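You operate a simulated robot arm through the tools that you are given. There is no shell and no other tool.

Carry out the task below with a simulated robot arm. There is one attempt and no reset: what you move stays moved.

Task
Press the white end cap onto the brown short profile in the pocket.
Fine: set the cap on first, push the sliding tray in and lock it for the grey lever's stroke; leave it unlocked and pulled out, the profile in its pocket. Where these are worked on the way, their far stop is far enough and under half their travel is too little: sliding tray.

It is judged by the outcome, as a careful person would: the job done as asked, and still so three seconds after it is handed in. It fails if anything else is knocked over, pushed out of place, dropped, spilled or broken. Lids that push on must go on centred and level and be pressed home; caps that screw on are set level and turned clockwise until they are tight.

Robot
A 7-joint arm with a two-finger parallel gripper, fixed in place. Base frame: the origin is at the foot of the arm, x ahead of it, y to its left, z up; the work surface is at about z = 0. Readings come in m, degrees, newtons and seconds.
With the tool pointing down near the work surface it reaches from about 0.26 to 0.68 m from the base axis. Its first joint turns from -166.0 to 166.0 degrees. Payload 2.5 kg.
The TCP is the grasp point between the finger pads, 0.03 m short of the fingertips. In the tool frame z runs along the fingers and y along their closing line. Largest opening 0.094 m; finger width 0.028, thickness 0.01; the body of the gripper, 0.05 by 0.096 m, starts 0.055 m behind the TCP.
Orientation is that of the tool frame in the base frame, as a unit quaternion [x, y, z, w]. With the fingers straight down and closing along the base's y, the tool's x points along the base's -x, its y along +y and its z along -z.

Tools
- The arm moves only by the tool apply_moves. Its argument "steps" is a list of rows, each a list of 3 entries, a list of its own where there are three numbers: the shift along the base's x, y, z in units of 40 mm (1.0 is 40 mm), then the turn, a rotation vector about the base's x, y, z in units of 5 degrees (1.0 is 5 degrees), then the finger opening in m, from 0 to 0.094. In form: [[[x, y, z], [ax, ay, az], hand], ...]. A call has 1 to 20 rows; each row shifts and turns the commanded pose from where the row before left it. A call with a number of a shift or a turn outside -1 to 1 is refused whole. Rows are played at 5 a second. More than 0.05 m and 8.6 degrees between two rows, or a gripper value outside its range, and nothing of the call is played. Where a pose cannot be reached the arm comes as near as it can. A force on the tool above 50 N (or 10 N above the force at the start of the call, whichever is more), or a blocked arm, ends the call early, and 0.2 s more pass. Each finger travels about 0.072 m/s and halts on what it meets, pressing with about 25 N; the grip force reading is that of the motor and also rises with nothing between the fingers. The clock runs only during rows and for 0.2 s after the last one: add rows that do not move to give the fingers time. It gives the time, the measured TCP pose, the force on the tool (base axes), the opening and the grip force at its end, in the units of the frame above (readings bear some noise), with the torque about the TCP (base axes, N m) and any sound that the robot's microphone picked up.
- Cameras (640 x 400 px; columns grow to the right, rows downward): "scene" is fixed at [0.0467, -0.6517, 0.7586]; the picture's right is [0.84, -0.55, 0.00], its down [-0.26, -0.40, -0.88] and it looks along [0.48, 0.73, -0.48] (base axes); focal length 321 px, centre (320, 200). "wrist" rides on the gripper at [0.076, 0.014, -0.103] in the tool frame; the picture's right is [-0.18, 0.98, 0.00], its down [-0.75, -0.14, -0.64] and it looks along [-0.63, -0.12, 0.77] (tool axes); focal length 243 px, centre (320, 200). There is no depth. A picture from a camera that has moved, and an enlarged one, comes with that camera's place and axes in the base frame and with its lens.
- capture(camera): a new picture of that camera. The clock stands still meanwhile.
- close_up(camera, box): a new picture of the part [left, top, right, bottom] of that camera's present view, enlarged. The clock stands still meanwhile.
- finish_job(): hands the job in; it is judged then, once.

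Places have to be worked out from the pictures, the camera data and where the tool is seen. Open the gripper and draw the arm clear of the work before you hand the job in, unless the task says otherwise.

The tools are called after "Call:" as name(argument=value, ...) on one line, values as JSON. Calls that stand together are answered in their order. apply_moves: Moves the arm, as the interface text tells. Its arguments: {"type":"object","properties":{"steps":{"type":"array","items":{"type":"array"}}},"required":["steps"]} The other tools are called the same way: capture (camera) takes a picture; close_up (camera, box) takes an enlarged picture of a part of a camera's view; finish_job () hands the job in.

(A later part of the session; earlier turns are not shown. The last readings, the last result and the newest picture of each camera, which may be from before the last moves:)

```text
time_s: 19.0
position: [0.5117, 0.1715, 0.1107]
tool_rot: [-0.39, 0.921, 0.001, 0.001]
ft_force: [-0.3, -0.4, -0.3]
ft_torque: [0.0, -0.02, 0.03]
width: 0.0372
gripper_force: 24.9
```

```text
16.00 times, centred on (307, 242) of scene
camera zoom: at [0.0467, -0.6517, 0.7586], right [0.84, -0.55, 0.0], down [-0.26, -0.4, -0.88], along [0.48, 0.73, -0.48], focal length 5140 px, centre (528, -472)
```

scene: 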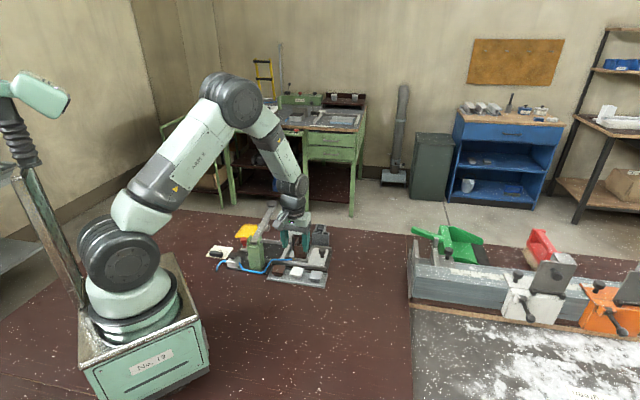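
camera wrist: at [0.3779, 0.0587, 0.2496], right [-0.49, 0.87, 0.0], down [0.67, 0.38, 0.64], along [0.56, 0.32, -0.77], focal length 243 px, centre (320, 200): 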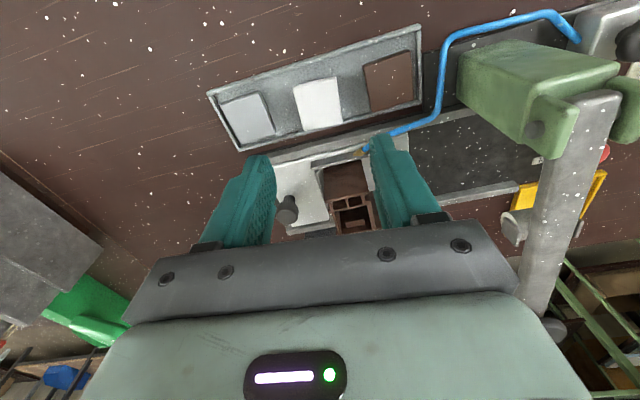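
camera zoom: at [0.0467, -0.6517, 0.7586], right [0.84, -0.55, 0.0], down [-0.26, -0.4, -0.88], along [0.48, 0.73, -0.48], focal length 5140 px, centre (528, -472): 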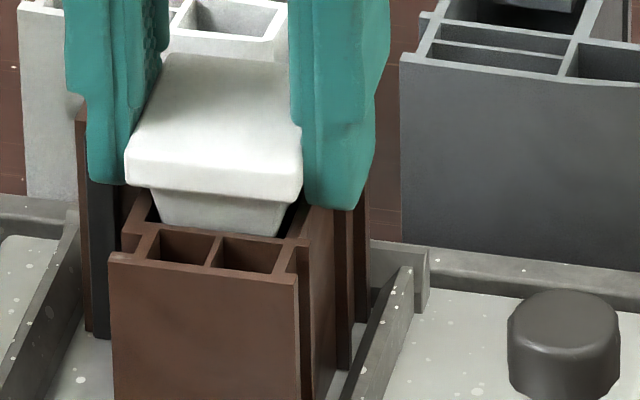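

The plug end is entering the opening behind the near wall with clearance on both sides. I nudge 0.5 mm toward −u and lower further in small steps.

Call:
apply_moves(steps=[[[-0.01, 0.01, 0], [0, 0, 0], 0.034], [[0, 0, -0.1], [0, 0, 0], 0.034], [[0, 0, 0], [0, 0, 0], 0.034]])

Call:
close_up(camera="wrist", box=[270, 80, 370, 160])

Call:
close_up(camera="scene", box=[292, 230, 322, 254])

```text
time_s: 19.8
position: [0.5118, 0.1719, 0.1089]
tool_rot: [-0.391, 0.92, 0.001, 0.002]
ft_force: [-13.4, -7.1, 43.0]
ft_torque: [-0.2, 0.62, 0.03]
width: 0.0373
gripper_force: 25.1
```

```text
5.00 times, centred on (320, 120) of wrist
camera zoom: at [0.4474, 0.1278, 0.2095], right [-0.58, 0.82, 0.0], down [0.62, 0.44, 0.64], along [0.53, 0.37, -0.76], focal length 1213 px, centre (320, 600)
```

zoom: 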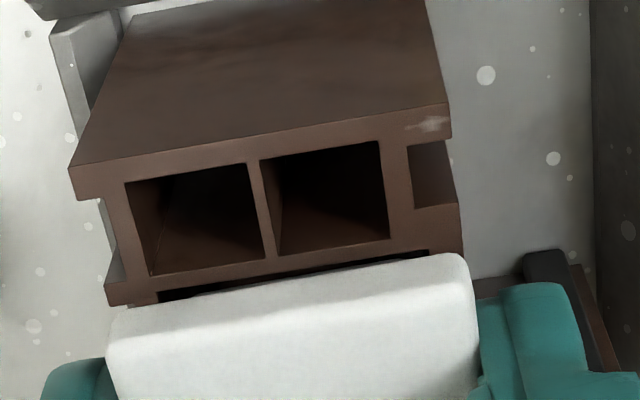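

```text
16.00 times, centred on (307, 242) of scene
camera zoom: at [0.0467, -0.6517, 0.7586], right [0.84, -0.55, 0.0], down [-0.26, -0.4, -0.88], along [0.48, 0.73, -0.48], focal length 5140 px, centre (528, -472)
```

zoom: 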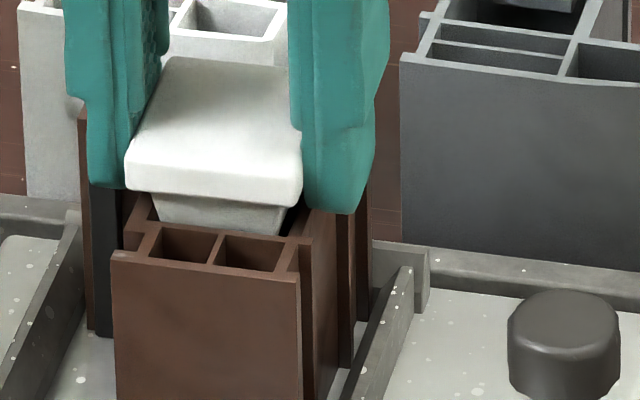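

Contact: 43 N up with a lateral component, and the profile moved ~1 mm in its pocket slack toward +w. I back off 3 mm to relieve the force and look at the seating.

Call:
apply_moves(steps=[[[0, 0, 0.08], [0, 0, 0], 0.034], [[0, 0, 0], [0, 0, 0], 0.034]])

Call:
close_up(camera="wrist", box=[270, 80, 370, 160])

Call:
close_up(camera="scene", box=[296, 235, 316, 251])

```text
time_s: 20.4
position: [0.5108, 0.1728, 0.1092]
tool_rot: [-0.39, 0.921, 0.001, 0.001]
ft_force: [4.1, 1.1, 9.0]
ft_torque: [0.01, -0.12, -0.03]
width: 0.0372
gripper_force: 24.5
```

```text
5.00 times, centred on (320, 120) of wrist
camera zoom: at [0.447, 0.128, 0.2098], right [-0.58, 0.82, 0.0], down [0.62, 0.44, 0.64], along [0.53, 0.37, -0.77], focal length 1213 px, centre (320, 600)
```

zoom: 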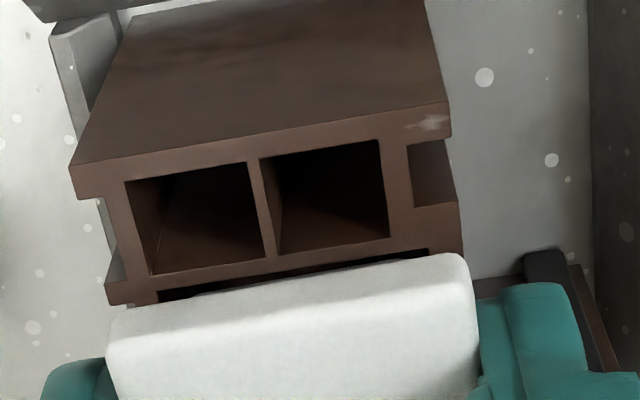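

```text
16.00 times, centred on (306, 243) of scene
camera zoom: at [0.0467, -0.6517, 0.7586], right [0.84, -0.55, 0.0], down [-0.26, -0.4, -0.88], along [0.48, 0.73, -0.48], focal length 5140 px, centre (544, -488)
```

zoom: 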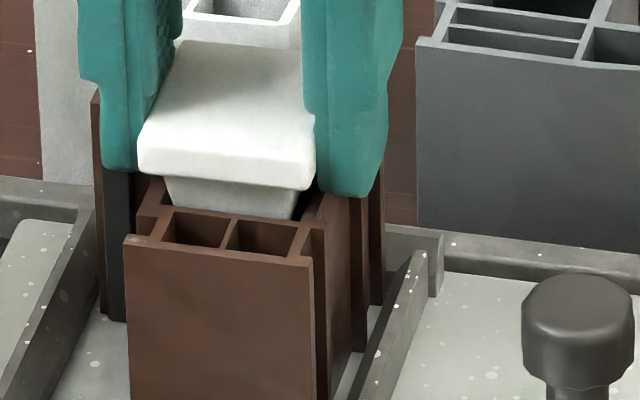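

Centring checks out in both views (within ~1 mm both ways), the plug end sits just inside the mouth and rests on the internal pads. I take off the remaining 9 N and open the fingers slightly, then look before withdrawing.

Call:
apply_moves(steps=[[[0.008, 0.008, 0.015], [0, 0, 0], 0.034], [[0, 0, 0], [0, 0, 0], 0.034], [[0, 0, 0], [0, 0, 0], 0.044], [[0, 0, 0], [0, 0, 0], 0.048], [[0, 0, 0], [0, 0, 0], 0.048]])

Call:
close_up(camera="wrist", box=[250, 80, 390, 190])

Call:
close_up(camera="scene", box=[296, 235, 316, 251])

```text
time_s: 21.6
position: [0.5106, 0.1727, 0.1101]
tool_rot: [-0.39, 0.921, 0.0, 0.001]
ft_force: [0.4, -0.6, -0.1]
ft_torque: [0.0, 0.03, 0.0]
width: 0.048
gripper_force: 0.0
```

```text
3.64 times, centred on (320, 135) of wrist
camera zoom: at [0.447, 0.1281, 0.2108], right [-0.58, 0.82, 0.0], down [0.62, 0.44, 0.64], along [0.52, 0.37, -0.77], focal length 882 px, centre (320, 436)
```

zoom: 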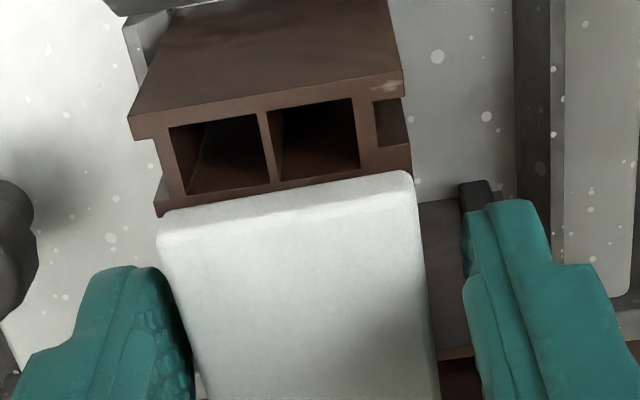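

```text
16.00 times, centred on (306, 243) of scene
camera zoom: at [0.0467, -0.6517, 0.7586], right [0.84, -0.55, 0.0], down [-0.26, -0.4, -0.88], along [0.48, 0.73, -0.48], focal length 5140 px, centre (544, -488)
```

zoom: 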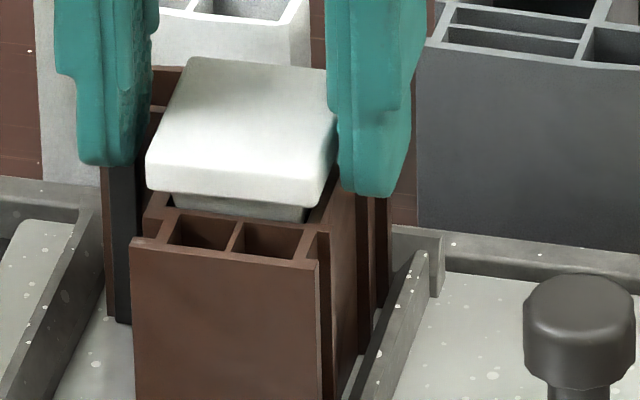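

On release the cap settled about 5 mm deeper and looks level and centred over the chamber. I withdraw straight up and inspect it.

Call:
apply_moves(steps=[[[0, 0, 0.3], [0, 0, 0], 0.048], [[0, 0, 0.8], [0, 0, 0], 0.048], [[0, 0, 0.9], [0, 0, 0], 0.06], [[0, 0, 0], [0, 0, 0], 0.06]])

Call:
close_up(camera="wrist", box=[250, 40, 390, 150])

Call:
close_up(camera="scene", box=[290, 225, 325, 253])

```text
time_s: 22.6
position: [0.5096, 0.1733, 0.1899]
tool_rot: [-0.391, 0.921, 0.001, 0.001]
ft_force: [-0.4, -0.2, 0.0]
ft_torque: [-0.01, -0.02, -0.02]
width: 0.06
gripper_force: 0.0
```

```text
3.64 times, centred on (320, 95) of wrist
camera zoom: at [0.4466, 0.1284, 0.291], right [-0.58, 0.82, 0.0], down [0.62, 0.44, 0.64], along [0.52, 0.37, -0.77], focal length 882 px, centre (320, 582)
```

zoom: 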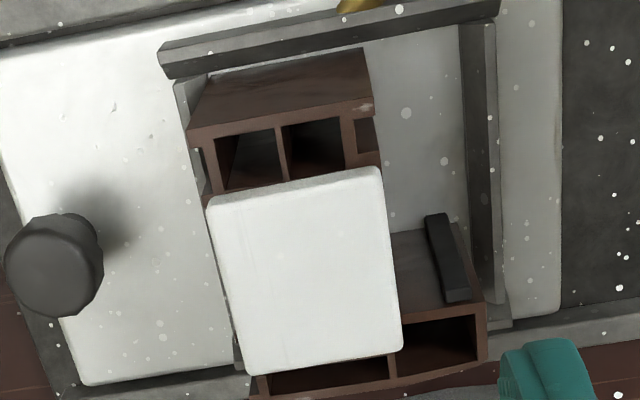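

```text
14.29 times, centred on (308, 239) of scene
camera zoom: at [0.0467, -0.6517, 0.7586], right [0.84, -0.55, 0.0], down [-0.26, -0.4, -0.88], along [0.48, 0.73, -0.48], focal length 4589 px, centre (499, -357)
```

zoom: 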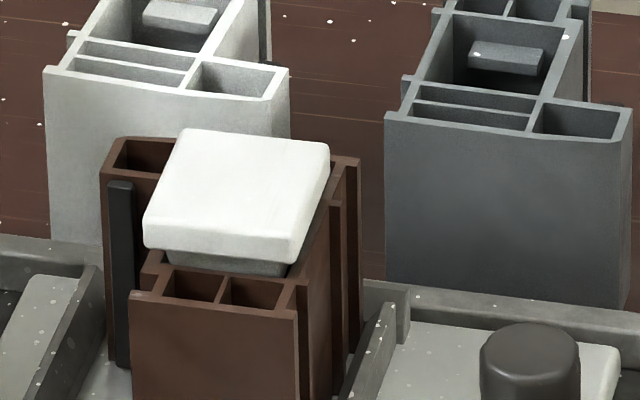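

The cap sits level, lid a few millimetres proud. Next the tray knob at ≈(0.562, 0.120). To keep the hand clear of lever and press foot when the tray goes in, I want the fingers closing across the slide with the camera side away from the lever, so I raise and turn the hand another +90°, watching that the pose is reached.

Call:
apply_moves(steps=[[[0.3, -0.3, 0.8], [0, 0, 0], 0.06], [[0.3, -0.3, 0.5], [0, 0, 1], 0.06], [[0.3, -0.3, 0], [0, 0, 1], 0.06], [[0.3, -0.3, 0], [0, 0, 1], 0.06], [[0, 0, 0], [0, 0, 1], 0.06], [[0, 0, 0], [0, 0, 1], 0.06], [[0, 0, 0], [0, 0, 1], 0.06], [[0, 0, 0], [0, 0, 1], 0.06], [[0, 0, 0], [0, 0, 1], 0.06], [[0, 0, 0], [0, 0, 1], 0.06], [[0, 0, 0], [0, 0, 0], 0.06]])

```text
time_s: 25.0
position: [0.5586, 0.1242, 0.2423]
tool_rot: [0.713, -0.701, -0.001, 0.0]
ft_force: [-0.4, -0.2, -0.4]
ft_torque: [-0.01, 0.0, 0.03]
width: 0.0599
gripper_force: 0.0
```

45° of the turn are reached without trouble. I continue the remaining 45°.

Call:
apply_moves(steps=[[[0, 0, 0], [0, 0, 1], 0.06], [[0, 0, 0], [0, 0, 1], 0.06], [[0, 0, 0], [0, 0, 1], 0.06], [[0, 0, 0], [0, 0, 1], 0.06], [[0, 0, 0], [0, 0, 1], 0.06], [[0, 0, 0], [0, 0, 1], 0.06], [[0, 0, 0], [0, 0, 1], 0.06], [[0, 0, 0], [0, 0, 1], 0.06], [[0, 0, 0], [0, 0, 1], 0.06], [[0, 0, 0], [0, 0, 0], 0.06]])

Call:
capture(camera="wrist")

Call:
capture(camera="scene")

```text
time_s: 27.2
position: [0.5594, 0.1246, 0.241]
tool_rot: [0.927, -0.374, -0.001, 0.0]
ft_force: [0.0, 0.1, -0.1]
ft_torque: [0.0, -0.03, -0.01]
width: 0.06
gripper_force: 0.1
```

```text
taken
camera wrist: at [0.6033, 0.0617, 0.3431], right [-0.81, -0.58, 0.0], down [-0.44, 0.62, 0.64], along [-0.37, 0.52, -0.77], focal length 243 px, centre (320, 200)
```

wrist: 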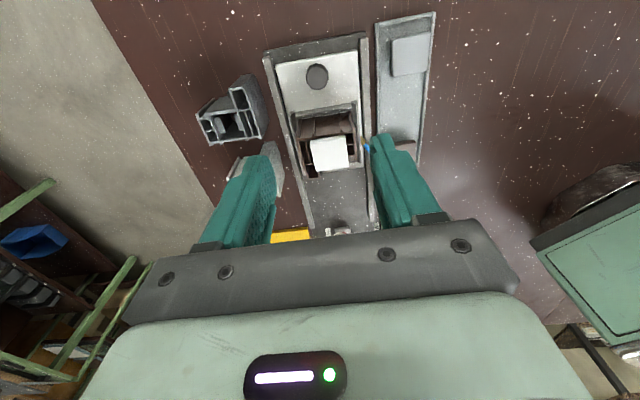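

```text
taken
```

scene: 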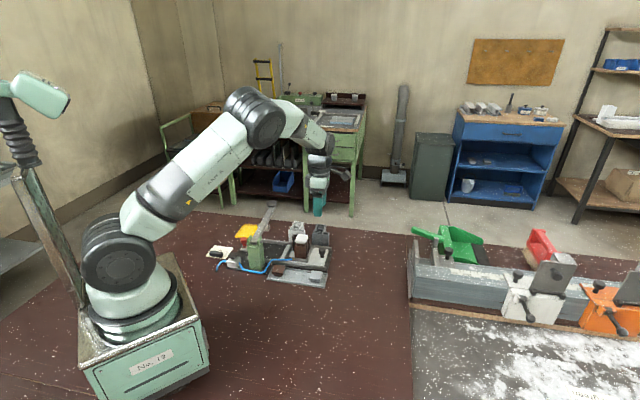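

The pose θ=136° is reached; the view now looks straight along the track. I enlarge it to locate the tray knob and the track end.

Call:
close_up(camera="wrist", box=[250, 20, 450, 145])

Call:
close_up(camera="wrist", box=[260, 120, 380, 240])

```text
3.20 times, centred on (350, 82) of wrist
camera zoom: at [0.6033, 0.0617, 0.3431], right [-0.81, -0.58, 0.0], down [-0.44, 0.62, 0.64], along [-0.37, 0.52, -0.77], focal length 776 px, centre (224, 576)
```

zoom: 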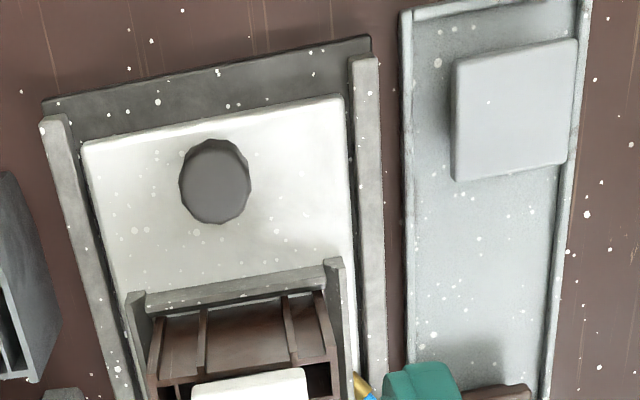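

```text
3.33 times, centred on (320, 180) of wrist
camera zoom: at [0.6033, 0.0617, 0.3431], right [-0.81, -0.58, 0.0], down [-0.44, 0.62, 0.64], along [-0.37, 0.52, -0.77], focal length 809 px, centre (320, 267)
```

zoom: 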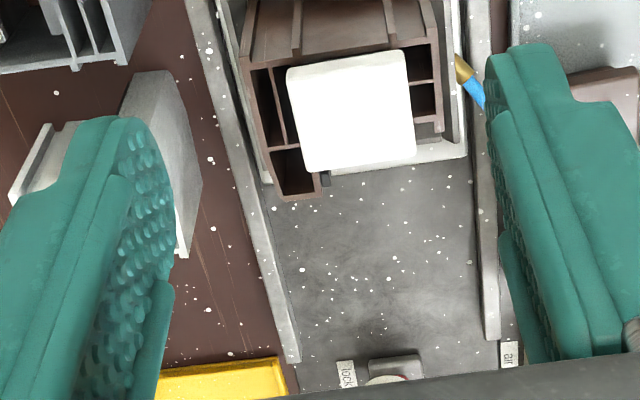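

The tray knob's head is at about (0.565, 0.120) with its top near z≈0.04; the slide direction is about (−0.70, 0.71). I shift over it and descend most of the way, then check.

Call:
apply_moves(steps=[[[0.14, -0.115, -0.5], [0, 0, 0], 0.06], [[0, 0, -1], [0, 0, 0], 0.06], [[0, 0, -1], [0, 0, 0], 0.06], [[0, 0, -1], [0, 0, 0], 0.06], [[0, 0, -0.5], [0, 0, 0], 0.06], [[0, 0, 0], [0, 0, 0], 0.06]])

Call:
close_up(camera="wrist", box=[220, 60, 420, 220])

Call:
close_up(camera="scene", box=[280, 210, 350, 270])

```text
time_s: 28.6
position: [0.564, 0.1196, 0.0818]
tool_rot: [0.927, -0.375, 0.0, 0.0]
ft_force: [-0.5, -0.6, -0.3]
ft_torque: [0.01, 0.0, 0.02]
width: 0.0598
gripper_force: 0.1
```

```text
2.50 times, centred on (320, 140) of wrist
camera zoom: at [0.609, 0.0569, 0.1828], right [-0.82, -0.58, 0.0], down [-0.44, 0.62, 0.64], along [-0.37, 0.52, -0.77], focal length 606 px, centre (320, 350)
```

zoom: 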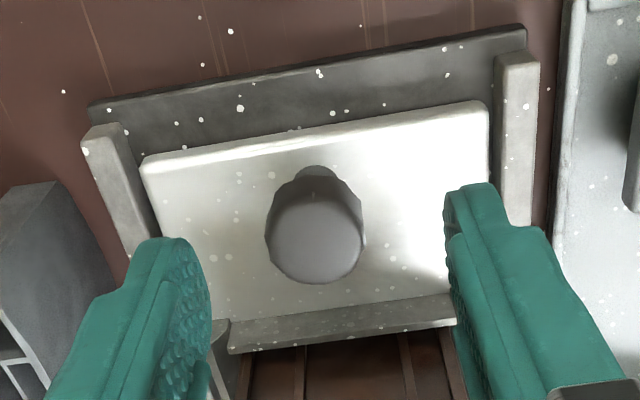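

```text
6.67 times, centred on (315, 240) of scene
camera zoom: at [0.0467, -0.6517, 0.7586], right [0.84, -0.55, 0.0], down [-0.26, -0.4, -0.88], along [0.48, 0.73, -0.48], focal length 2142 px, centre (353, -67)
```

zoom: 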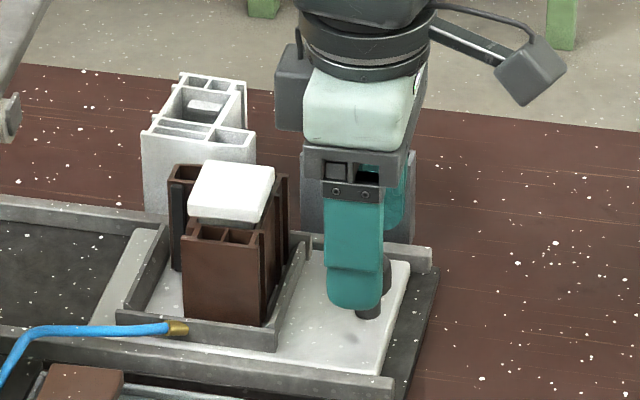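

The knob is centred between the fingers and ~3 mm toward −u. I correct slightly, lower so that the tips stay just above the plate, and close on the knob head.

Call:
apply_moves(steps=[[[-0.02, 0.05, -0.4], [0, 0, 0], 0.06], [[0, 0, -0.4], [0, 0, 0], 0.06], [[0, 0, 0], [0, 0, 0], 0.06], [[0, 0, 0], [0, 0, 0], 0.022], [[0, 0, 0], [0, 0, 0], 0.022], [[0, 0, 0], [0, 0, 0], 0.022], [[0, 0, 0], [0, 0, 0], 0.022]])

Call:
close_up(camera="wrist", box=[220, 60, 420, 220])

Call:
close_up(camera="scene", box=[280, 210, 350, 270])

```text
time_s: 30.2
position: [0.5636, 0.1218, 0.05]
tool_rot: [0.927, -0.375, -0.001, -0.001]
ft_force: [7.5, 5.8, -8.6]
ft_torque: [-0.25, -0.39, 0.02]
width: 0.0251
gripper_force: 45.0
```

```text
2.50 times, centred on (320, 140) of wrist
camera zoom: at [0.6082, 0.0591, 0.1509], right [-0.82, -0.58, 0.0], down [-0.44, 0.62, 0.64], along [-0.37, 0.52, -0.77], focal length 606 px, centre (320, 350)
```

zoom: 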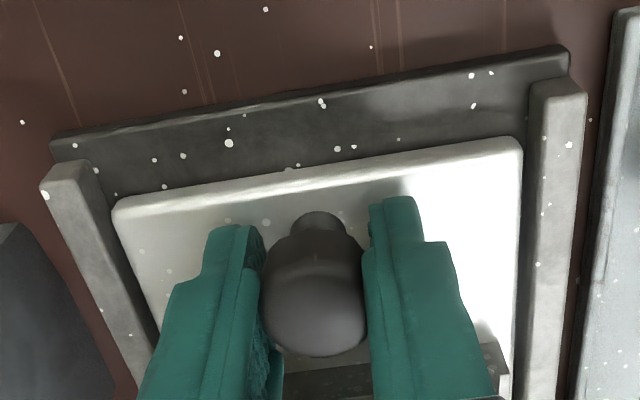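

```text
6.67 times, centred on (315, 240) of scene
camera zoom: at [0.0467, -0.6517, 0.7586], right [0.84, -0.55, 0.0], down [-0.26, -0.4, -0.88], along [0.48, 0.73, -0.48], focal length 2142 px, centre (353, -67)
```

zoom: 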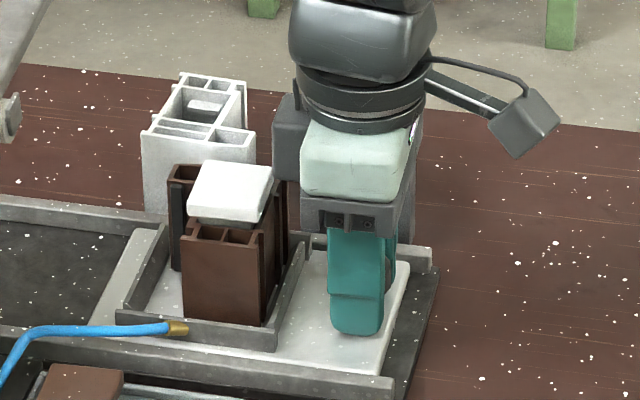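

Knob gripped (25 mm). I slide the tray inward gently along (−0.70, 0.71), first 40 mm, watching side forces and the cap.

Call:
apply_moves(steps=[[[-0.07, 0.0713, 0], [0, 0, 0], 0.022], [[-0.14, 0.1426, 0], [0, 0, 0], 0.022], [[-0.14, 0.1426, 0], [0, 0, 0], 0.022], [[-0.14, 0.1426, 0], [0, 0, 0], 0.022], [[-0.14, 0.1426, 0], [0, 0, 0], 0.022], [[-0.07, 0.0713, 0], [0, 0, 0], 0.022], [[0, 0, 0], [0, 0, 0], 0.022]])

Call:
close_up(camera="scene", box=[260, 195, 350, 270])

Call:
capture(camera="wrist")

```text
time_s: 31.8
position: [0.5347, 0.1504, 0.049]
tool_rot: [0.927, -0.376, -0.001, -0.001]
ft_force: [6.3, 5.8, -7.3]
ft_torque: [0.14, -0.02, -0.07]
width: 0.0255
gripper_force: 44.8
```

```text
5.33 times, centred on (305, 232) of scene
camera zoom: at [0.0467, -0.6517, 0.7586], right [0.84, -0.55, 0.0], down [-0.26, -0.4, -0.88], along [0.48, 0.73, -0.48], focal length 1713 px, centre (400, 27)
```

zoom: 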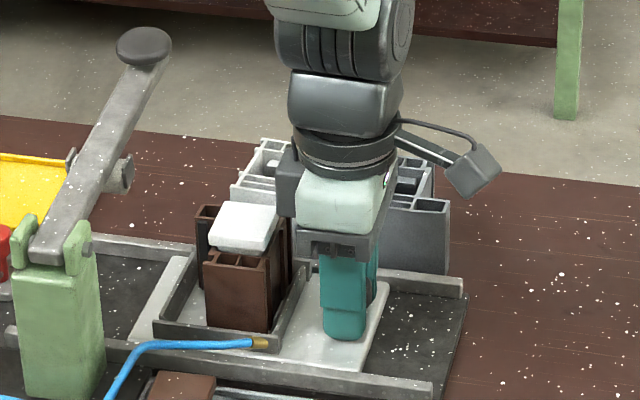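

```text
taken
camera wrist: at [0.5798, 0.0874, 0.151], right [-0.82, -0.58, 0.0], down [-0.44, 0.62, 0.64], along [-0.37, 0.52, -0.77], focal length 243 px, centre (320, 200)
```

wrist: 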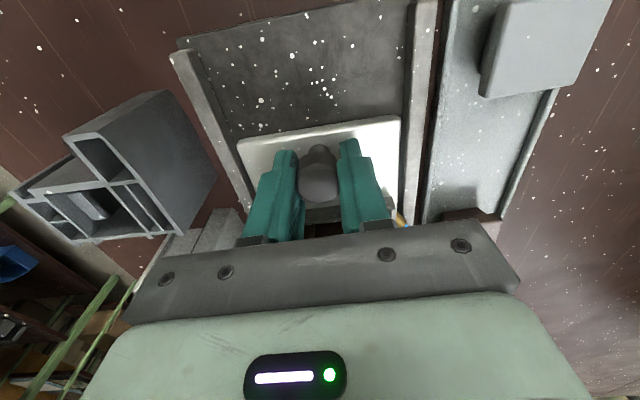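

The tray slides smoothly and the cap rides along undisturbed. I continue another 60 mm.

Call:
apply_moves(steps=[[[-0.07, 0.0713, 0], [0, 0, 0], 0.022], [[-0.14, 0.1426, 0], [0, 0, 0], 0.022], [[-0.14, 0.1426, 0], [0, 0, 0], 0.022], [[-0.14, 0.1426, 0], [0, 0, 0], 0.022], [[-0.14, 0.1426, 0], [0, 0, 0], 0.022], [[-0.14, 0.1426, 0], [0, 0, 0], 0.022], [[-0.14, 0.1426, 0], [0, 0, 0], 0.022], [[-0.14, 0.1426, 0], [0, 0, 0], 0.022], [[0, 0, 0], [0, 0, 0], 0.022]])

Call:
close_up(camera="scene", box=[240, 195, 330, 270])

Call:
capture(camera="wrist")

```text
time_s: 33.8
position: [0.4929, 0.1927, 0.0486]
tool_rot: [0.927, -0.374, 0.0, 0.001]
ft_force: [-13.4, -15.0, 21.8]
ft_torque: [-0.24, 0.09, -0.03]
width: 0.0252
gripper_force: 44.7
```

```text
5.33 times, centred on (285, 232) of scene
camera zoom: at [0.0467, -0.6517, 0.7586], right [0.84, -0.55, 0.0], down [-0.26, -0.4, -0.88], along [0.48, 0.73, -0.48], focal length 1713 px, centre (507, 27)
```

zoom: 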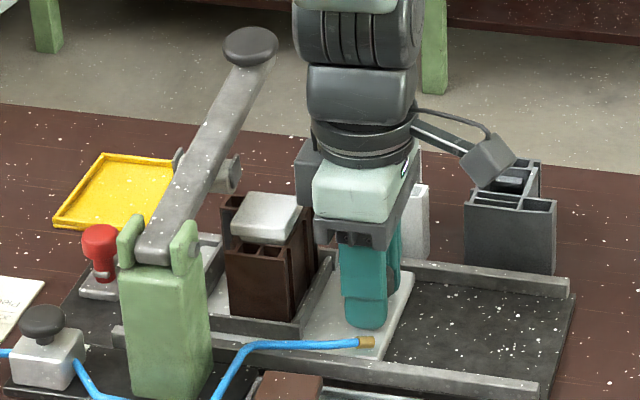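

```text
taken
camera wrist: at [0.5381, 0.1297, 0.1511], right [-0.82, -0.58, 0.0], down [-0.44, 0.63, 0.64], along [-0.37, 0.52, -0.77], focal length 243 px, centre (320, 200)
```

wrist: 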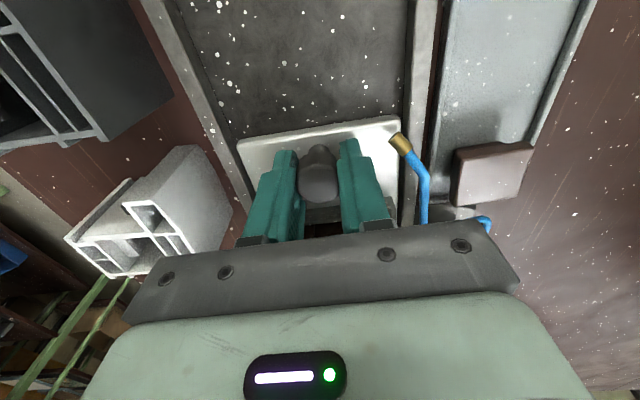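

The side force has grown to about −20 N across the rails, so the true slide direction is ≈136° rather than 134.5°. I relieve this with a small −w shift and re-read.

Call:
apply_moves(steps=[[[-0.03, -0.03, 0], [0, 0, 0], 0.022], [[0, 0, 0], [0, 0, 0], 0.022]])

```text
time_s: 34.4
position: [0.493, 0.193, 0.0488]
tool_rot: [0.927, -0.374, -0.001, -0.002]
ft_force: [-2.1, -4.2, 7.2]
ft_torque: [-0.54, -0.46, -0.03]
width: 0.0254
gripper_force: 44.7
```

Side force is relieved. Roughly 35–38 mm remain to bring the cap under the press foot; I continue along 136° in small steps toward the stop.

Call:
apply_moves(steps=[[[-0.144, 0.139, 0], [0, 0, 0], 0.022], [[-0.144, 0.139, 0], [0, 0, 0], 0.022], [[-0.144, 0.139, 0], [0, 0, 0], 0.022], [[0, 0, 0], [0, 0, 0], 0.022]])

Call:
close_up(camera="scene", box=[230, 195, 320, 270])

```text
time_s: 35.4
position: [0.4755, 0.2094, 0.0491]
tool_rot: [0.927, -0.375, 0.0, -0.002]
ft_force: [10.5, 9.4, -7.5]
ft_torque: [0.2, 0.09, -0.03]
width: 0.0253
gripper_force: 44.5
```

```text
5.33 times, centred on (275, 232) of scene
camera zoom: at [0.0467, -0.6517, 0.7586], right [0.84, -0.55, 0.0], down [-0.26, -0.4, -0.88], along [0.48, 0.73, -0.48], focal length 1713 px, centre (560, 27)
```

zoom: 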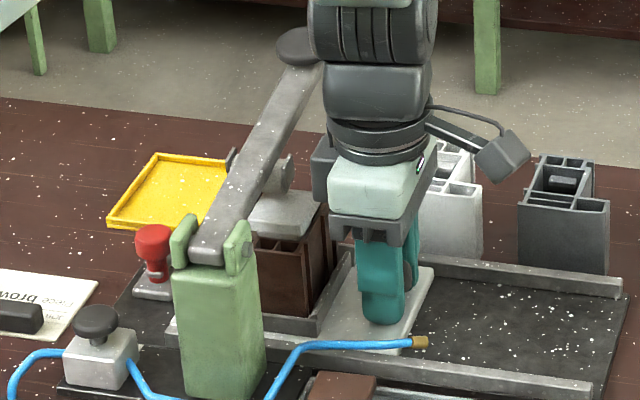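

The cap is about to pass under the foot; side load is now +14 N in w, so I correct +1 mm and look closely at the foot-to-lid clearance before the last 14 mm.

Call:
apply_moves(steps=[[[0.025, 0.025, 0], [0, 0, 0], 0.022], [[0, 0, 0], [0, 0, 0], 0.022]])

Call:
close_up(camera="scene", box=[255, 215, 295, 245])

Call:
capture(camera="wrist")

```text
time_s: 36.0
position: [0.4759, 0.2104, 0.05]
tool_rot: [0.927, -0.374, 0.0, 0.0]
ft_force: [2.1, 5.4, 1.9]
ft_torque: [0.46, 0.49, 0.18]
width: 0.0254
gripper_force: 45.0
```

```text
13.33 times, centred on (275, 230) of scene
camera zoom: at [0.0467, -0.6517, 0.7586], right [0.84, -0.55, 0.0], down [-0.26, -0.4, -0.88], along [0.48, 0.73, -0.48], focal length 4283 px, centre (920, -200)
```

zoom: 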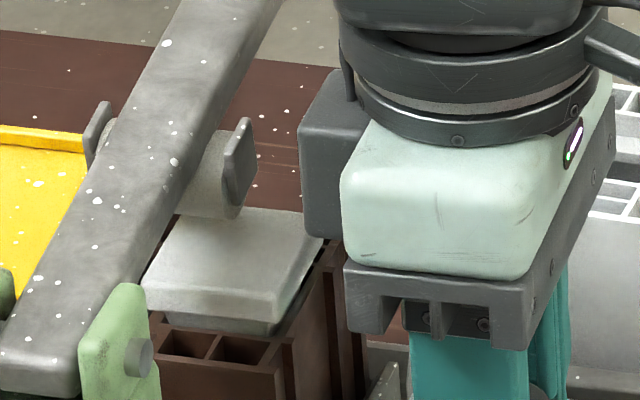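

```text
taken
camera wrist: at [0.5205, 0.147, 0.1509], right [-0.82, -0.58, 0.0], down [-0.44, 0.62, 0.64], along [-0.37, 0.52, -0.77], focal length 243 px, centre (320, 200)
```

wrist: 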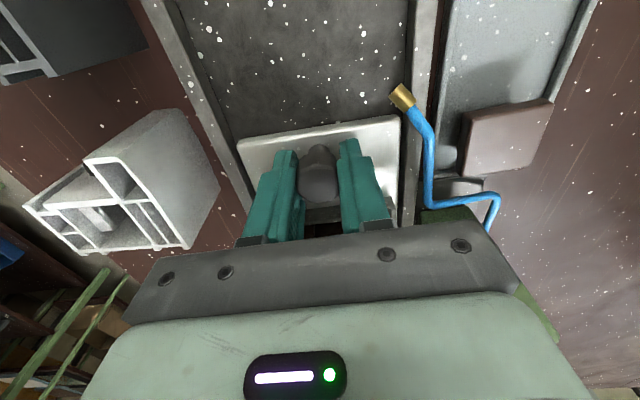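

The foot hangs above lid height and the hand keeps clear of the lever. I go on in 4 mm steps until the stop is felt.

Call:
apply_moves(steps=[[[-0.0707, 0.0707, 0], [0, 0, 0], 0.022], [[-0.0707, 0.0707, 0], [0, 0, 0], 0.022], [[-0.0707, 0.0707, 0], [0, 0, 0], 0.022], [[0, 0, 0], [0, 0, 0], 0.022]])

Call:
close_up(camera="scene", box=[235, 215, 295, 260])

```text
time_s: 37.0
position: [0.4714, 0.2151, 0.049]
tool_rot: [0.926, -0.377, 0.004, 0.0]
ft_force: [38.1, -11.4, -13.8]
ft_torque: [-0.18, -0.44, -0.04]
width: 0.0254
gripper_force: 44.9
```

```text
8.89 times, centred on (265, 238) of scene
camera zoom: at [0.0467, -0.6517, 0.7586], right [0.84, -0.55, 0.0], down [-0.26, -0.4, -0.88], along [0.48, 0.73, -0.48], focal length 2855 px, centre (809, -133)
```

zoom: 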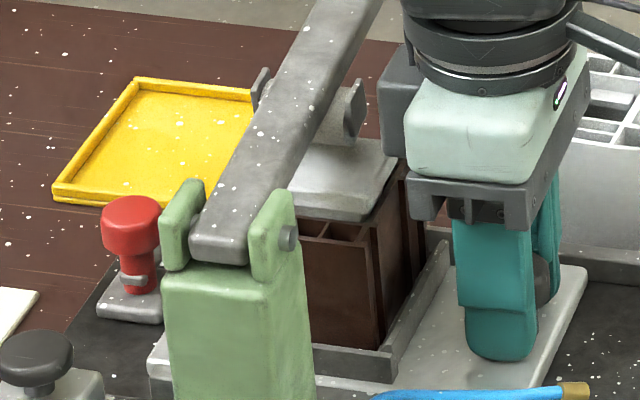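

Firm resistance of ~35 N at 131 mm of travel: the far stop. I relax the push, open the fingers and lift off to inspect the tray against the lock and the foot.

Call:
apply_moves(steps=[[[0.08, -0.08, 0], [0, 0, 0], 0.022], [[0, 0, 0], [0, 0, 0], 0.022], [[0, 0, 0], [0, 0, 0], 0.05], [[0, 0, 0], [0, 0, 0], 0.056], [[0, 0, 0], [0, 0, 0], 0.056]])

Call:
close_up(camera="scene", box=[235, 215, 295, 260])

```text
time_s: 38.2
position: [0.4703, 0.2148, 0.0502]
tool_rot: [0.927, -0.376, -0.001, 0.0]
ft_force: [0.0, -0.1, -0.3]
ft_torque: [0.01, -0.03, 0.02]
width: 0.0559
gripper_force: 0.1
```

```text
8.89 times, centred on (265, 238) of scene
camera zoom: at [0.0467, -0.6517, 0.7586], right [0.84, -0.55, 0.0], down [-0.26, -0.4, -0.88], along [0.48, 0.73, -0.48], focal length 2855 px, centre (809, -133)
```

zoom: 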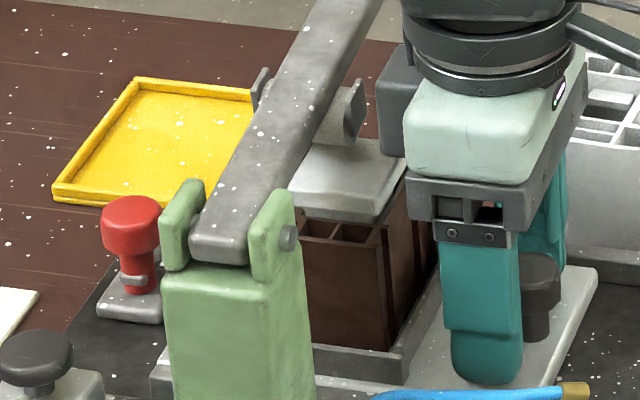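

Easing off dragged the tray back about 2 mm. I regrip, push it to the stop again with light load and open under that load so it stays home.

Call:
apply_moves(steps=[[[0, 0, 0], [0, 0, 0], 0.022], [[0, 0, 0], [0, 0, 0], 0.022], [[0, 0, 0], [0, 0, 0], 0.022], [[-0.04, 0.04, 0], [0, 0, 0], 0.022], [[-0.03, 0.03, 0], [0, 0, 0], 0.022], [[0, 0, 0], [0, 0, 0], 0.022]])

Call:
close_up(camera="scene", box=[235, 215, 295, 260])

```text
time_s: 39.6
position: [0.4685, 0.2184, 0.0505]
tool_rot: [0.927, -0.375, -0.001, 0.0]
ft_force: [-4.1, -2.0, 0.8]
ft_torque: [0.05, 0.02, -0.1]
width: 0.0285
gripper_force: 45.2
```

```text
8.89 times, centred on (265, 238) of scene
camera zoom: at [0.0467, -0.6517, 0.7586], right [0.84, -0.55, 0.0], down [-0.26, -0.4, -0.88], along [0.48, 0.73, -0.48], focal length 2855 px, centre (809, -133)
```

zoom: 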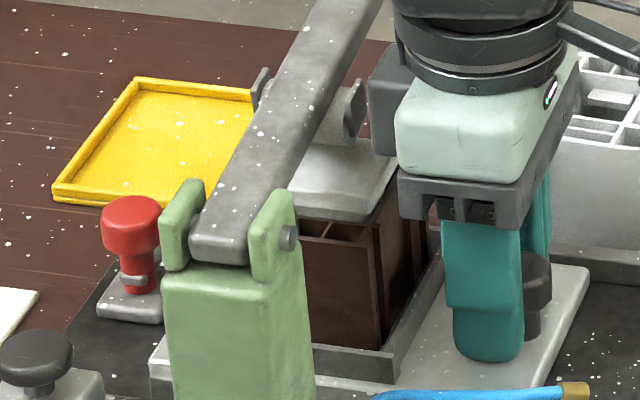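

The fingers had slipped ~9 mm along the knob. I open, recentre on the knob (+u), regrip and press lightly to the stop.

Call:
apply_moves(steps=[[[0, 0, 0], [0, 0, 0], 0.05], [[0, 0, 0], [0, 0, 0], 0.056], [[0.08, -0.08, 0], [0, 0, 0], 0.056], [[0.08, -0.08, 0], [0, 0, 0], 0.056], [[0, 0, 0], [0, 0, 0], 0.056]])

Call:
capture(camera="wrist")

Call:
close_up(camera="scene", box=[235, 215, 295, 260])

```text
time_s: 40.8
position: [0.4751, 0.211, 0.0498]
tool_rot: [0.927, -0.374, -0.001, 0.0]
ft_force: [-0.3, -0.1, 0.6]
ft_torque: [0.01, 0.06, 0.02]
width: 0.0561
gripper_force: 0.1
```

```text
taken
camera wrist: at [0.5194, 0.1484, 0.1506], right [-0.82, -0.58, 0.0], down [-0.44, 0.62, 0.64], along [-0.37, 0.52, -0.77], focal length 243 px, centre (320, 200)
```

wrist: 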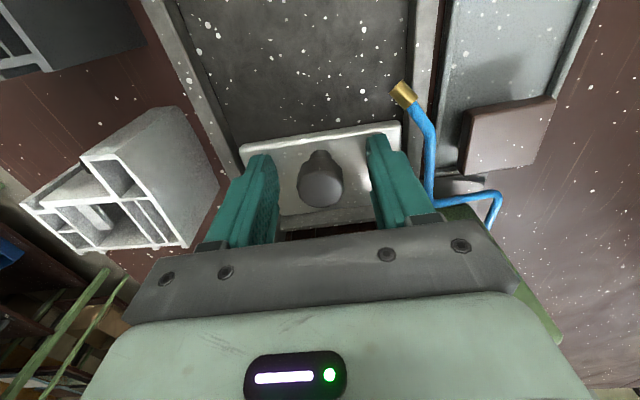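

```text
8.89 times, centred on (265, 238) of scene
camera zoom: at [0.0467, -0.6517, 0.7586], right [0.84, -0.55, 0.0], down [-0.26, -0.4, -0.88], along [0.48, 0.73, -0.48], focal length 2855 px, centre (809, -133)
```

zoom: 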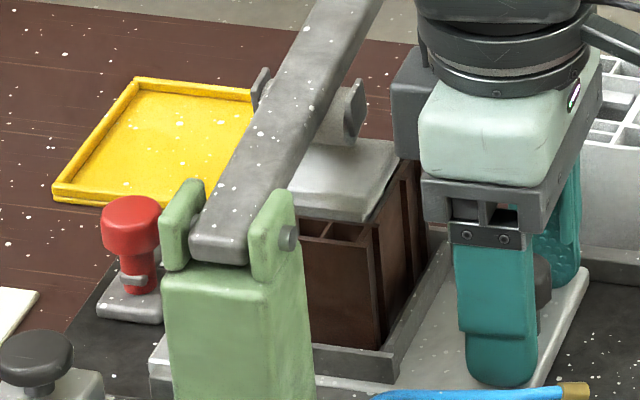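

The knob now sits in the fingers like at the first grip (travel so far ≈126 mm). I recentre 4 mm toward −u, close, and press gently to the stop.

Call:
apply_moves(steps=[[[-0.07, 0.07, 0], [0, 0, 0], 0.056], [[0, 0, 0], [0, 0, 0], 0.022], [[0, 0, 0], [0, 0, 0], 0.022], [[0, 0, 0], [0, 0, 0], 0.022], [[-0.03, 0.03, 0], [0, 0, 0], 0.022], [[-0.03, 0.03, 0], [0, 0, 0], 0.022], [[0, 0, 0], [0, 0, 0], 0.022]])

Call:
close_up(camera="scene", box=[235, 215, 295, 260])

```text
time_s: 42.4
position: [0.4706, 0.2139, 0.05]
tool_rot: [0.927, -0.376, 0.001, 0.0]
ft_force: [18.0, -12.5, -10.9]
ft_torque: [0.24, 0.15, -0.1]
width: 0.0253
gripper_force: 45.4
```

```text
8.89 times, centred on (265, 238) of scene
camera zoom: at [0.0467, -0.6517, 0.7586], right [0.84, -0.55, 0.0], down [-0.26, -0.4, -0.88], along [0.48, 0.73, -0.48], focal length 2855 px, centre (809, -133)
```

zoom: 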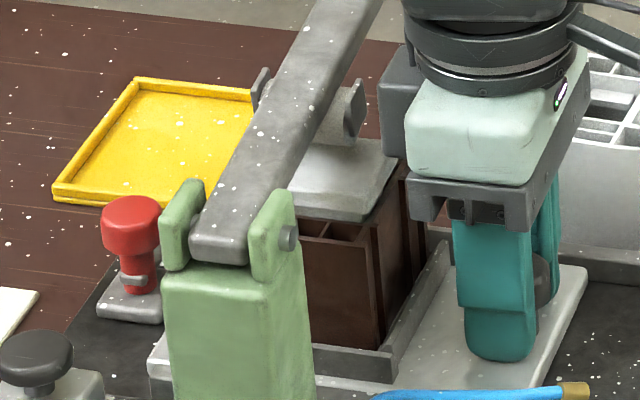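

The tray is held at the stop with ~21 N. I open the fingers under this load and lift away.

Call:
apply_moves(steps=[[[0, 0, 0], [0, 0, 0], 0.05], [[0, 0, 0], [0, 0, 0], 0.06], [[0, 0, 0], [0, 0, 0], 0.06], [[0, 0, 0.5], [0, 0, 0], 0.06], [[0, 0, 1], [0, 0, 0], 0.06], [[0.1, -0.1, 1], [0, 0, 0], 0.06], [[0, 0, 1], [0, 0, 0], 0.06], [[0, 0, 0.8], [0, 0, 0], 0.06], [[0, 0, 0], [0, 0, 0], 0.06]])

Call:
close_up(camera="scene", box=[235, 215, 295, 260])

Call:
capture(camera="wrist")

```text
time_s: 44.4
position: [0.4728, 0.2128, 0.2218]
tool_rot: [0.927, -0.374, -0.001, 0.0]
ft_force: [-0.9, 0.3, 0.8]
ft_torque: [-0.01, 0.02, -0.01]
width: 0.06
gripper_force: 0.1
```

```text
8.89 times, centred on (265, 238) of scene
camera zoom: at [0.0467, -0.6517, 0.7586], right [0.84, -0.55, 0.0], down [-0.26, -0.4, -0.88], along [0.48, 0.73, -0.48], focal length 2855 px, centre (809, -133)
```

zoom: 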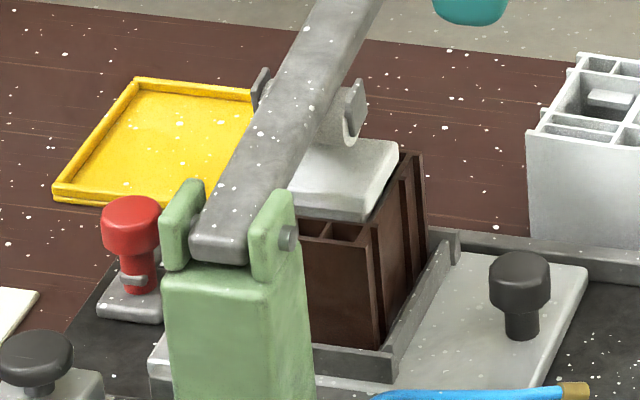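

```text
taken
camera wrist: at [0.5176, 0.1504, 0.3226], right [-0.82, -0.58, 0.0], down [-0.44, 0.62, 0.64], along [-0.37, 0.52, -0.77], focal length 243 px, centre (320, 200)
```

wrist: 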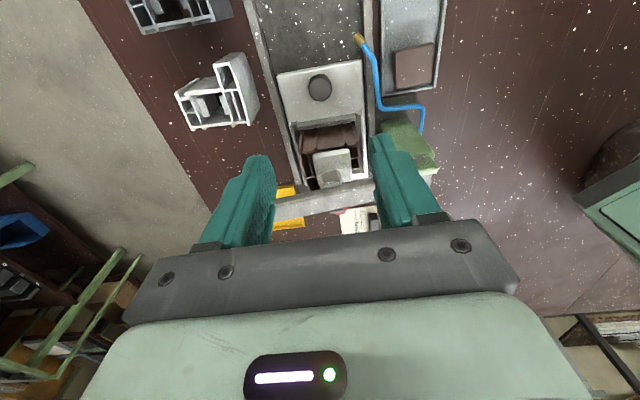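

The tray is home and the cap under the foot. Now the lock: I raise, travel across (above the lever) to the red knob at ≈(0.350, 0.334), turning back −90° to θ=46° on the way.

Call:
apply_moves(steps=[[[0, 0, 0.8], [0, 0, 0], 0.06], [[-0.17, 0.168, 0], [0, 0, -1], 0.06], [[-0.17, 0.168, 0], [0, 0, -1], 0.06], [[-0.17, 0.168, 0], [0, 0, -1], 0.06], [[-0.17, 0.168, 0], [0, 0, -1], 0.06], [[-0.17, 0.168, 0], [0, 0, -1], 0.06], [[-0.17, 0.168, 0], [0, 0, -1], 0.06], [[-0.17, 0.168, 0], [0, 0, -1], 0.06], [[-0.17, 0.168, 0], [0, 0, -1], 0.06], [[-0.17, 0.168, 0], [0, 0, -1], 0.06], [[-0.17, 0.168, 0], [0, 0, -1], 0.06], [[-0.17, 0.168, 0], [0, 0, -1], 0.06], [[-0.17, 0.168, 0], [0, 0, -1], 0.06], [[-0.17, 0.168, 0], [0, 0, -1], 0.06], [[-0.17, 0.168, 0], [0, 0, -1], 0.06], [[-0.17, 0.168, 0], [0, 0, -1], 0.06], [[-0.17, 0.168, 0], [0, 0, -1], 0.06], [[-0.17, 0.168, 0], [0, 0, -1], 0.06], [[-0.17, 0.168, 0], [0, 0, -1], 0.06], [[0, 0, 0], [0, 0, 0], 0.06]])

Call:
capture(camera="wrist")

Call:
close_up(camera="wrist", box=[240, 40, 400, 160])

```text
time_s: 48.6
position: [0.3509, 0.3339, 0.2542]
tool_rot: [-0.39, 0.921, 0.001, 0.001]
ft_force: [-0.5, 0.3, -0.2]
ft_torque: [0.03, -0.01, -0.03]
width: 0.0599
gripper_force: 0.0
```

```text
taken
camera wrist: at [0.2868, 0.2891, 0.355], right [-0.58, 0.82, 0.0], down [0.62, 0.44, 0.64], along [0.52, 0.37, -0.77], focal length 243 px, centre (320, 200)
```

wrist: 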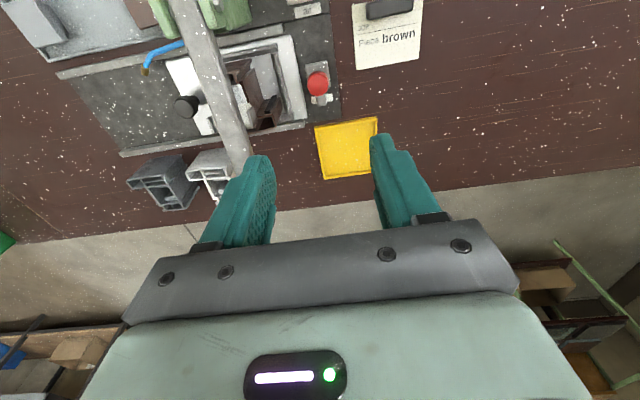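

```text
3.33 times, centred on (320, 100) of wrist
camera zoom: at [0.2868, 0.2891, 0.355], right [-0.58, 0.82, 0.0], down [0.62, 0.44, 0.64], along [0.52, 0.37, -0.77], focal length 809 px, centre (320, 533)
```

zoom: 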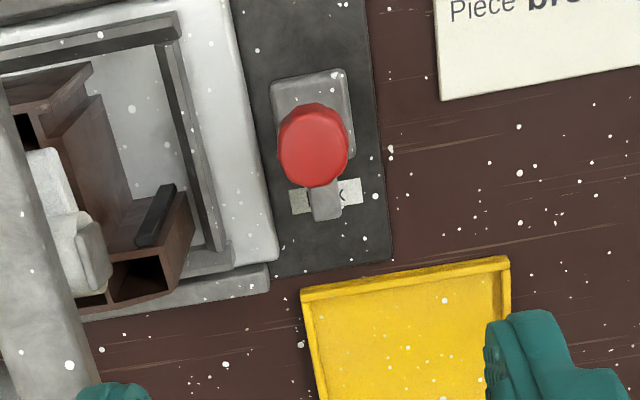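

The lock arm points along +w over its label, and the tray edge is right beside the lock plate: a clockwise quarter turn will swing the arm over the tray. I descend around the red knob in stages.

Call:
apply_moves(steps=[[[-0.01, -0.03, -0.8], [0, 0, 0], 0.05], [[0, 0, -1], [0, 0, 0], 0.05], [[0, 0, -1], [0, 0, 0], 0.05], [[0, 0, -0.75], [0, 0, 0], 0.05], [[0, 0, 0], [0, 0, 0], 0.05], [[0, 0, 0], [0, 0, 0], 0.05]])

Call:
close_up(camera="wrist", box=[220, 80, 420, 230])

Call:
close_up(camera="scene", box=[220, 195, 300, 260])

```text
time_s: 50.0
position: [0.3515, 0.3323, 0.1106]
tool_rot: [-0.391, 0.92, 0.0, 0.002]
ft_force: [0.6, -0.1, -0.3]
ft_torque: [-0.01, -0.03, 0.0]
width: 0.0499
gripper_force: 0.0
```

```text
2.67 times, centred on (320, 155) of wrist
camera zoom: at [0.287, 0.2872, 0.2116], right [-0.58, 0.82, 0.0], down [0.62, 0.44, 0.64], along [0.52, 0.37, -0.77], focal length 647 px, centre (320, 320)
```

zoom: 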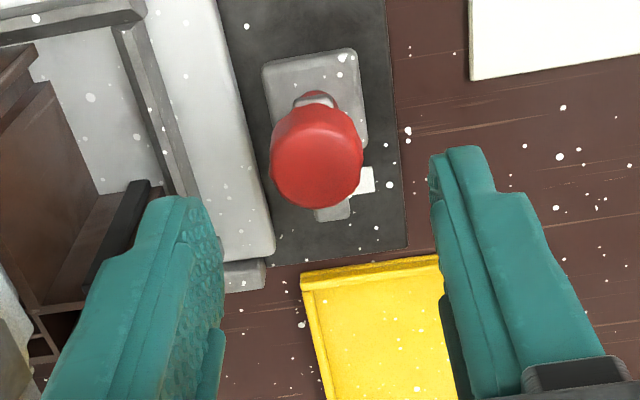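

```text
6.15 times, centred on (260, 228) of scene
camera zoom: at [0.0467, -0.6517, 0.7586], right [0.84, -0.55, 0.0], down [-0.26, -0.4, -0.88], along [0.48, 0.73, -0.48], focal length 1977 px, centre (689, 31)
```

zoom: 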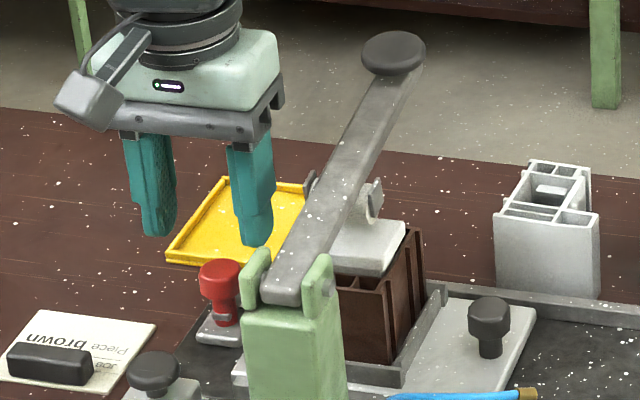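

The knob is centred under the hand. I lower to z≈0.064 so the pads enclose the red head, then close.

Call:
apply_moves(steps=[[[0, 0, -0.5], [0, 0, 0], 0.05], [[0, 0, -0.4], [0, 0, 0], 0.05], [[0, 0, -0.25], [0, 0, 0], 0.05], [[0, 0, 0], [0, 0, 0], 0.05]])

Call:
close_up(camera="wrist", box=[220, 80, 420, 230])

Call:
close_up(camera="scene", box=[220, 210, 280, 255])

```text
time_s: 51.0
position: [0.3494, 0.3325, 0.0649]
tool_rot: [-0.391, 0.921, 0.0, 0.001]
ft_force: [0.3, -0.3, -0.8]
ft_torque: [0.02, -0.02, 0.0]
width: 0.0501
gripper_force: 0.1
```

```text
2.67 times, centred on (320, 155) of wrist
camera zoom: at [0.2865, 0.2878, 0.1664], right [-0.58, 0.82, 0.0], down [0.62, 0.44, 0.64], along [0.52, 0.37, -0.77], focal length 647 px, centre (320, 320)
```

zoom: 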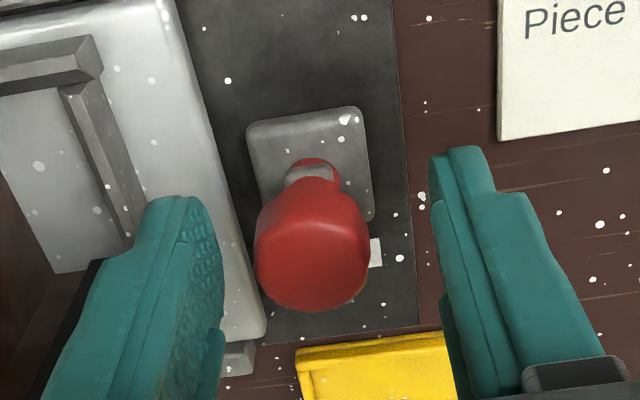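

```text
8.89 times, centred on (250, 232) of scene
camera zoom: at [0.0467, -0.6517, 0.7586], right [0.84, -0.55, 0.0], down [-0.26, -0.4, -0.88], along [0.48, 0.73, -0.48], focal length 2855 px, centre (942, -89)
```

zoom: 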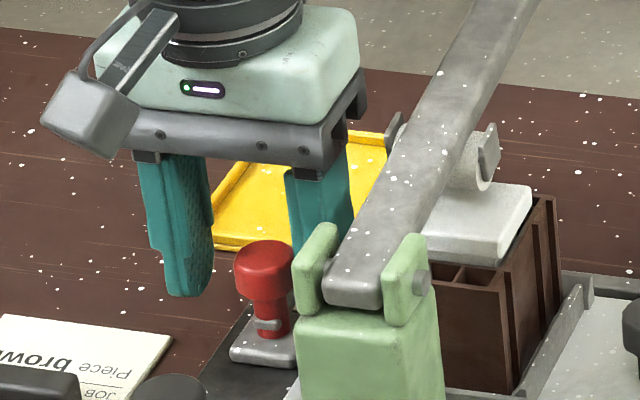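

The red head is between the pads, with the hand clear of the lever. I centre ~2.5 mm and close on it.

Call:
apply_moves(steps=[[[0.06, 0.008, 0], [0, 0, 0], 0.05], [[0, 0, 0], [0, 0, 0], 0.02], [[0, 0, 0], [0, 0, 0], 0.02], [[0, 0, 0], [0, 0, 0], 0.02], [[0, 0, 0], [0, 0, 0], 0.02]])

Call:
close_up(camera="wrist", box=[220, 80, 420, 230])

```text
time_s: 52.2
position: [0.3516, 0.3312, 0.0664]
tool_rot: [-0.389, 0.921, -0.001, 0.001]
ft_force: [5.5, -3.7, -1.3]
ft_torque: [-0.09, -0.08, -0.02]
width: 0.0256
gripper_force: 44.9
```

```text
2.67 times, centred on (320, 155) of wrist
camera zoom: at [0.2894, 0.2876, 0.1668], right [-0.58, 0.82, 0.0], down [0.62, 0.44, 0.64], along [0.53, 0.37, -0.77], focal length 647 px, centre (320, 320)
```

zoom: 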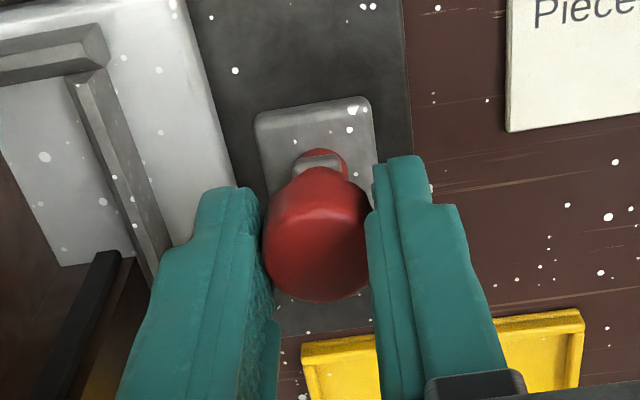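

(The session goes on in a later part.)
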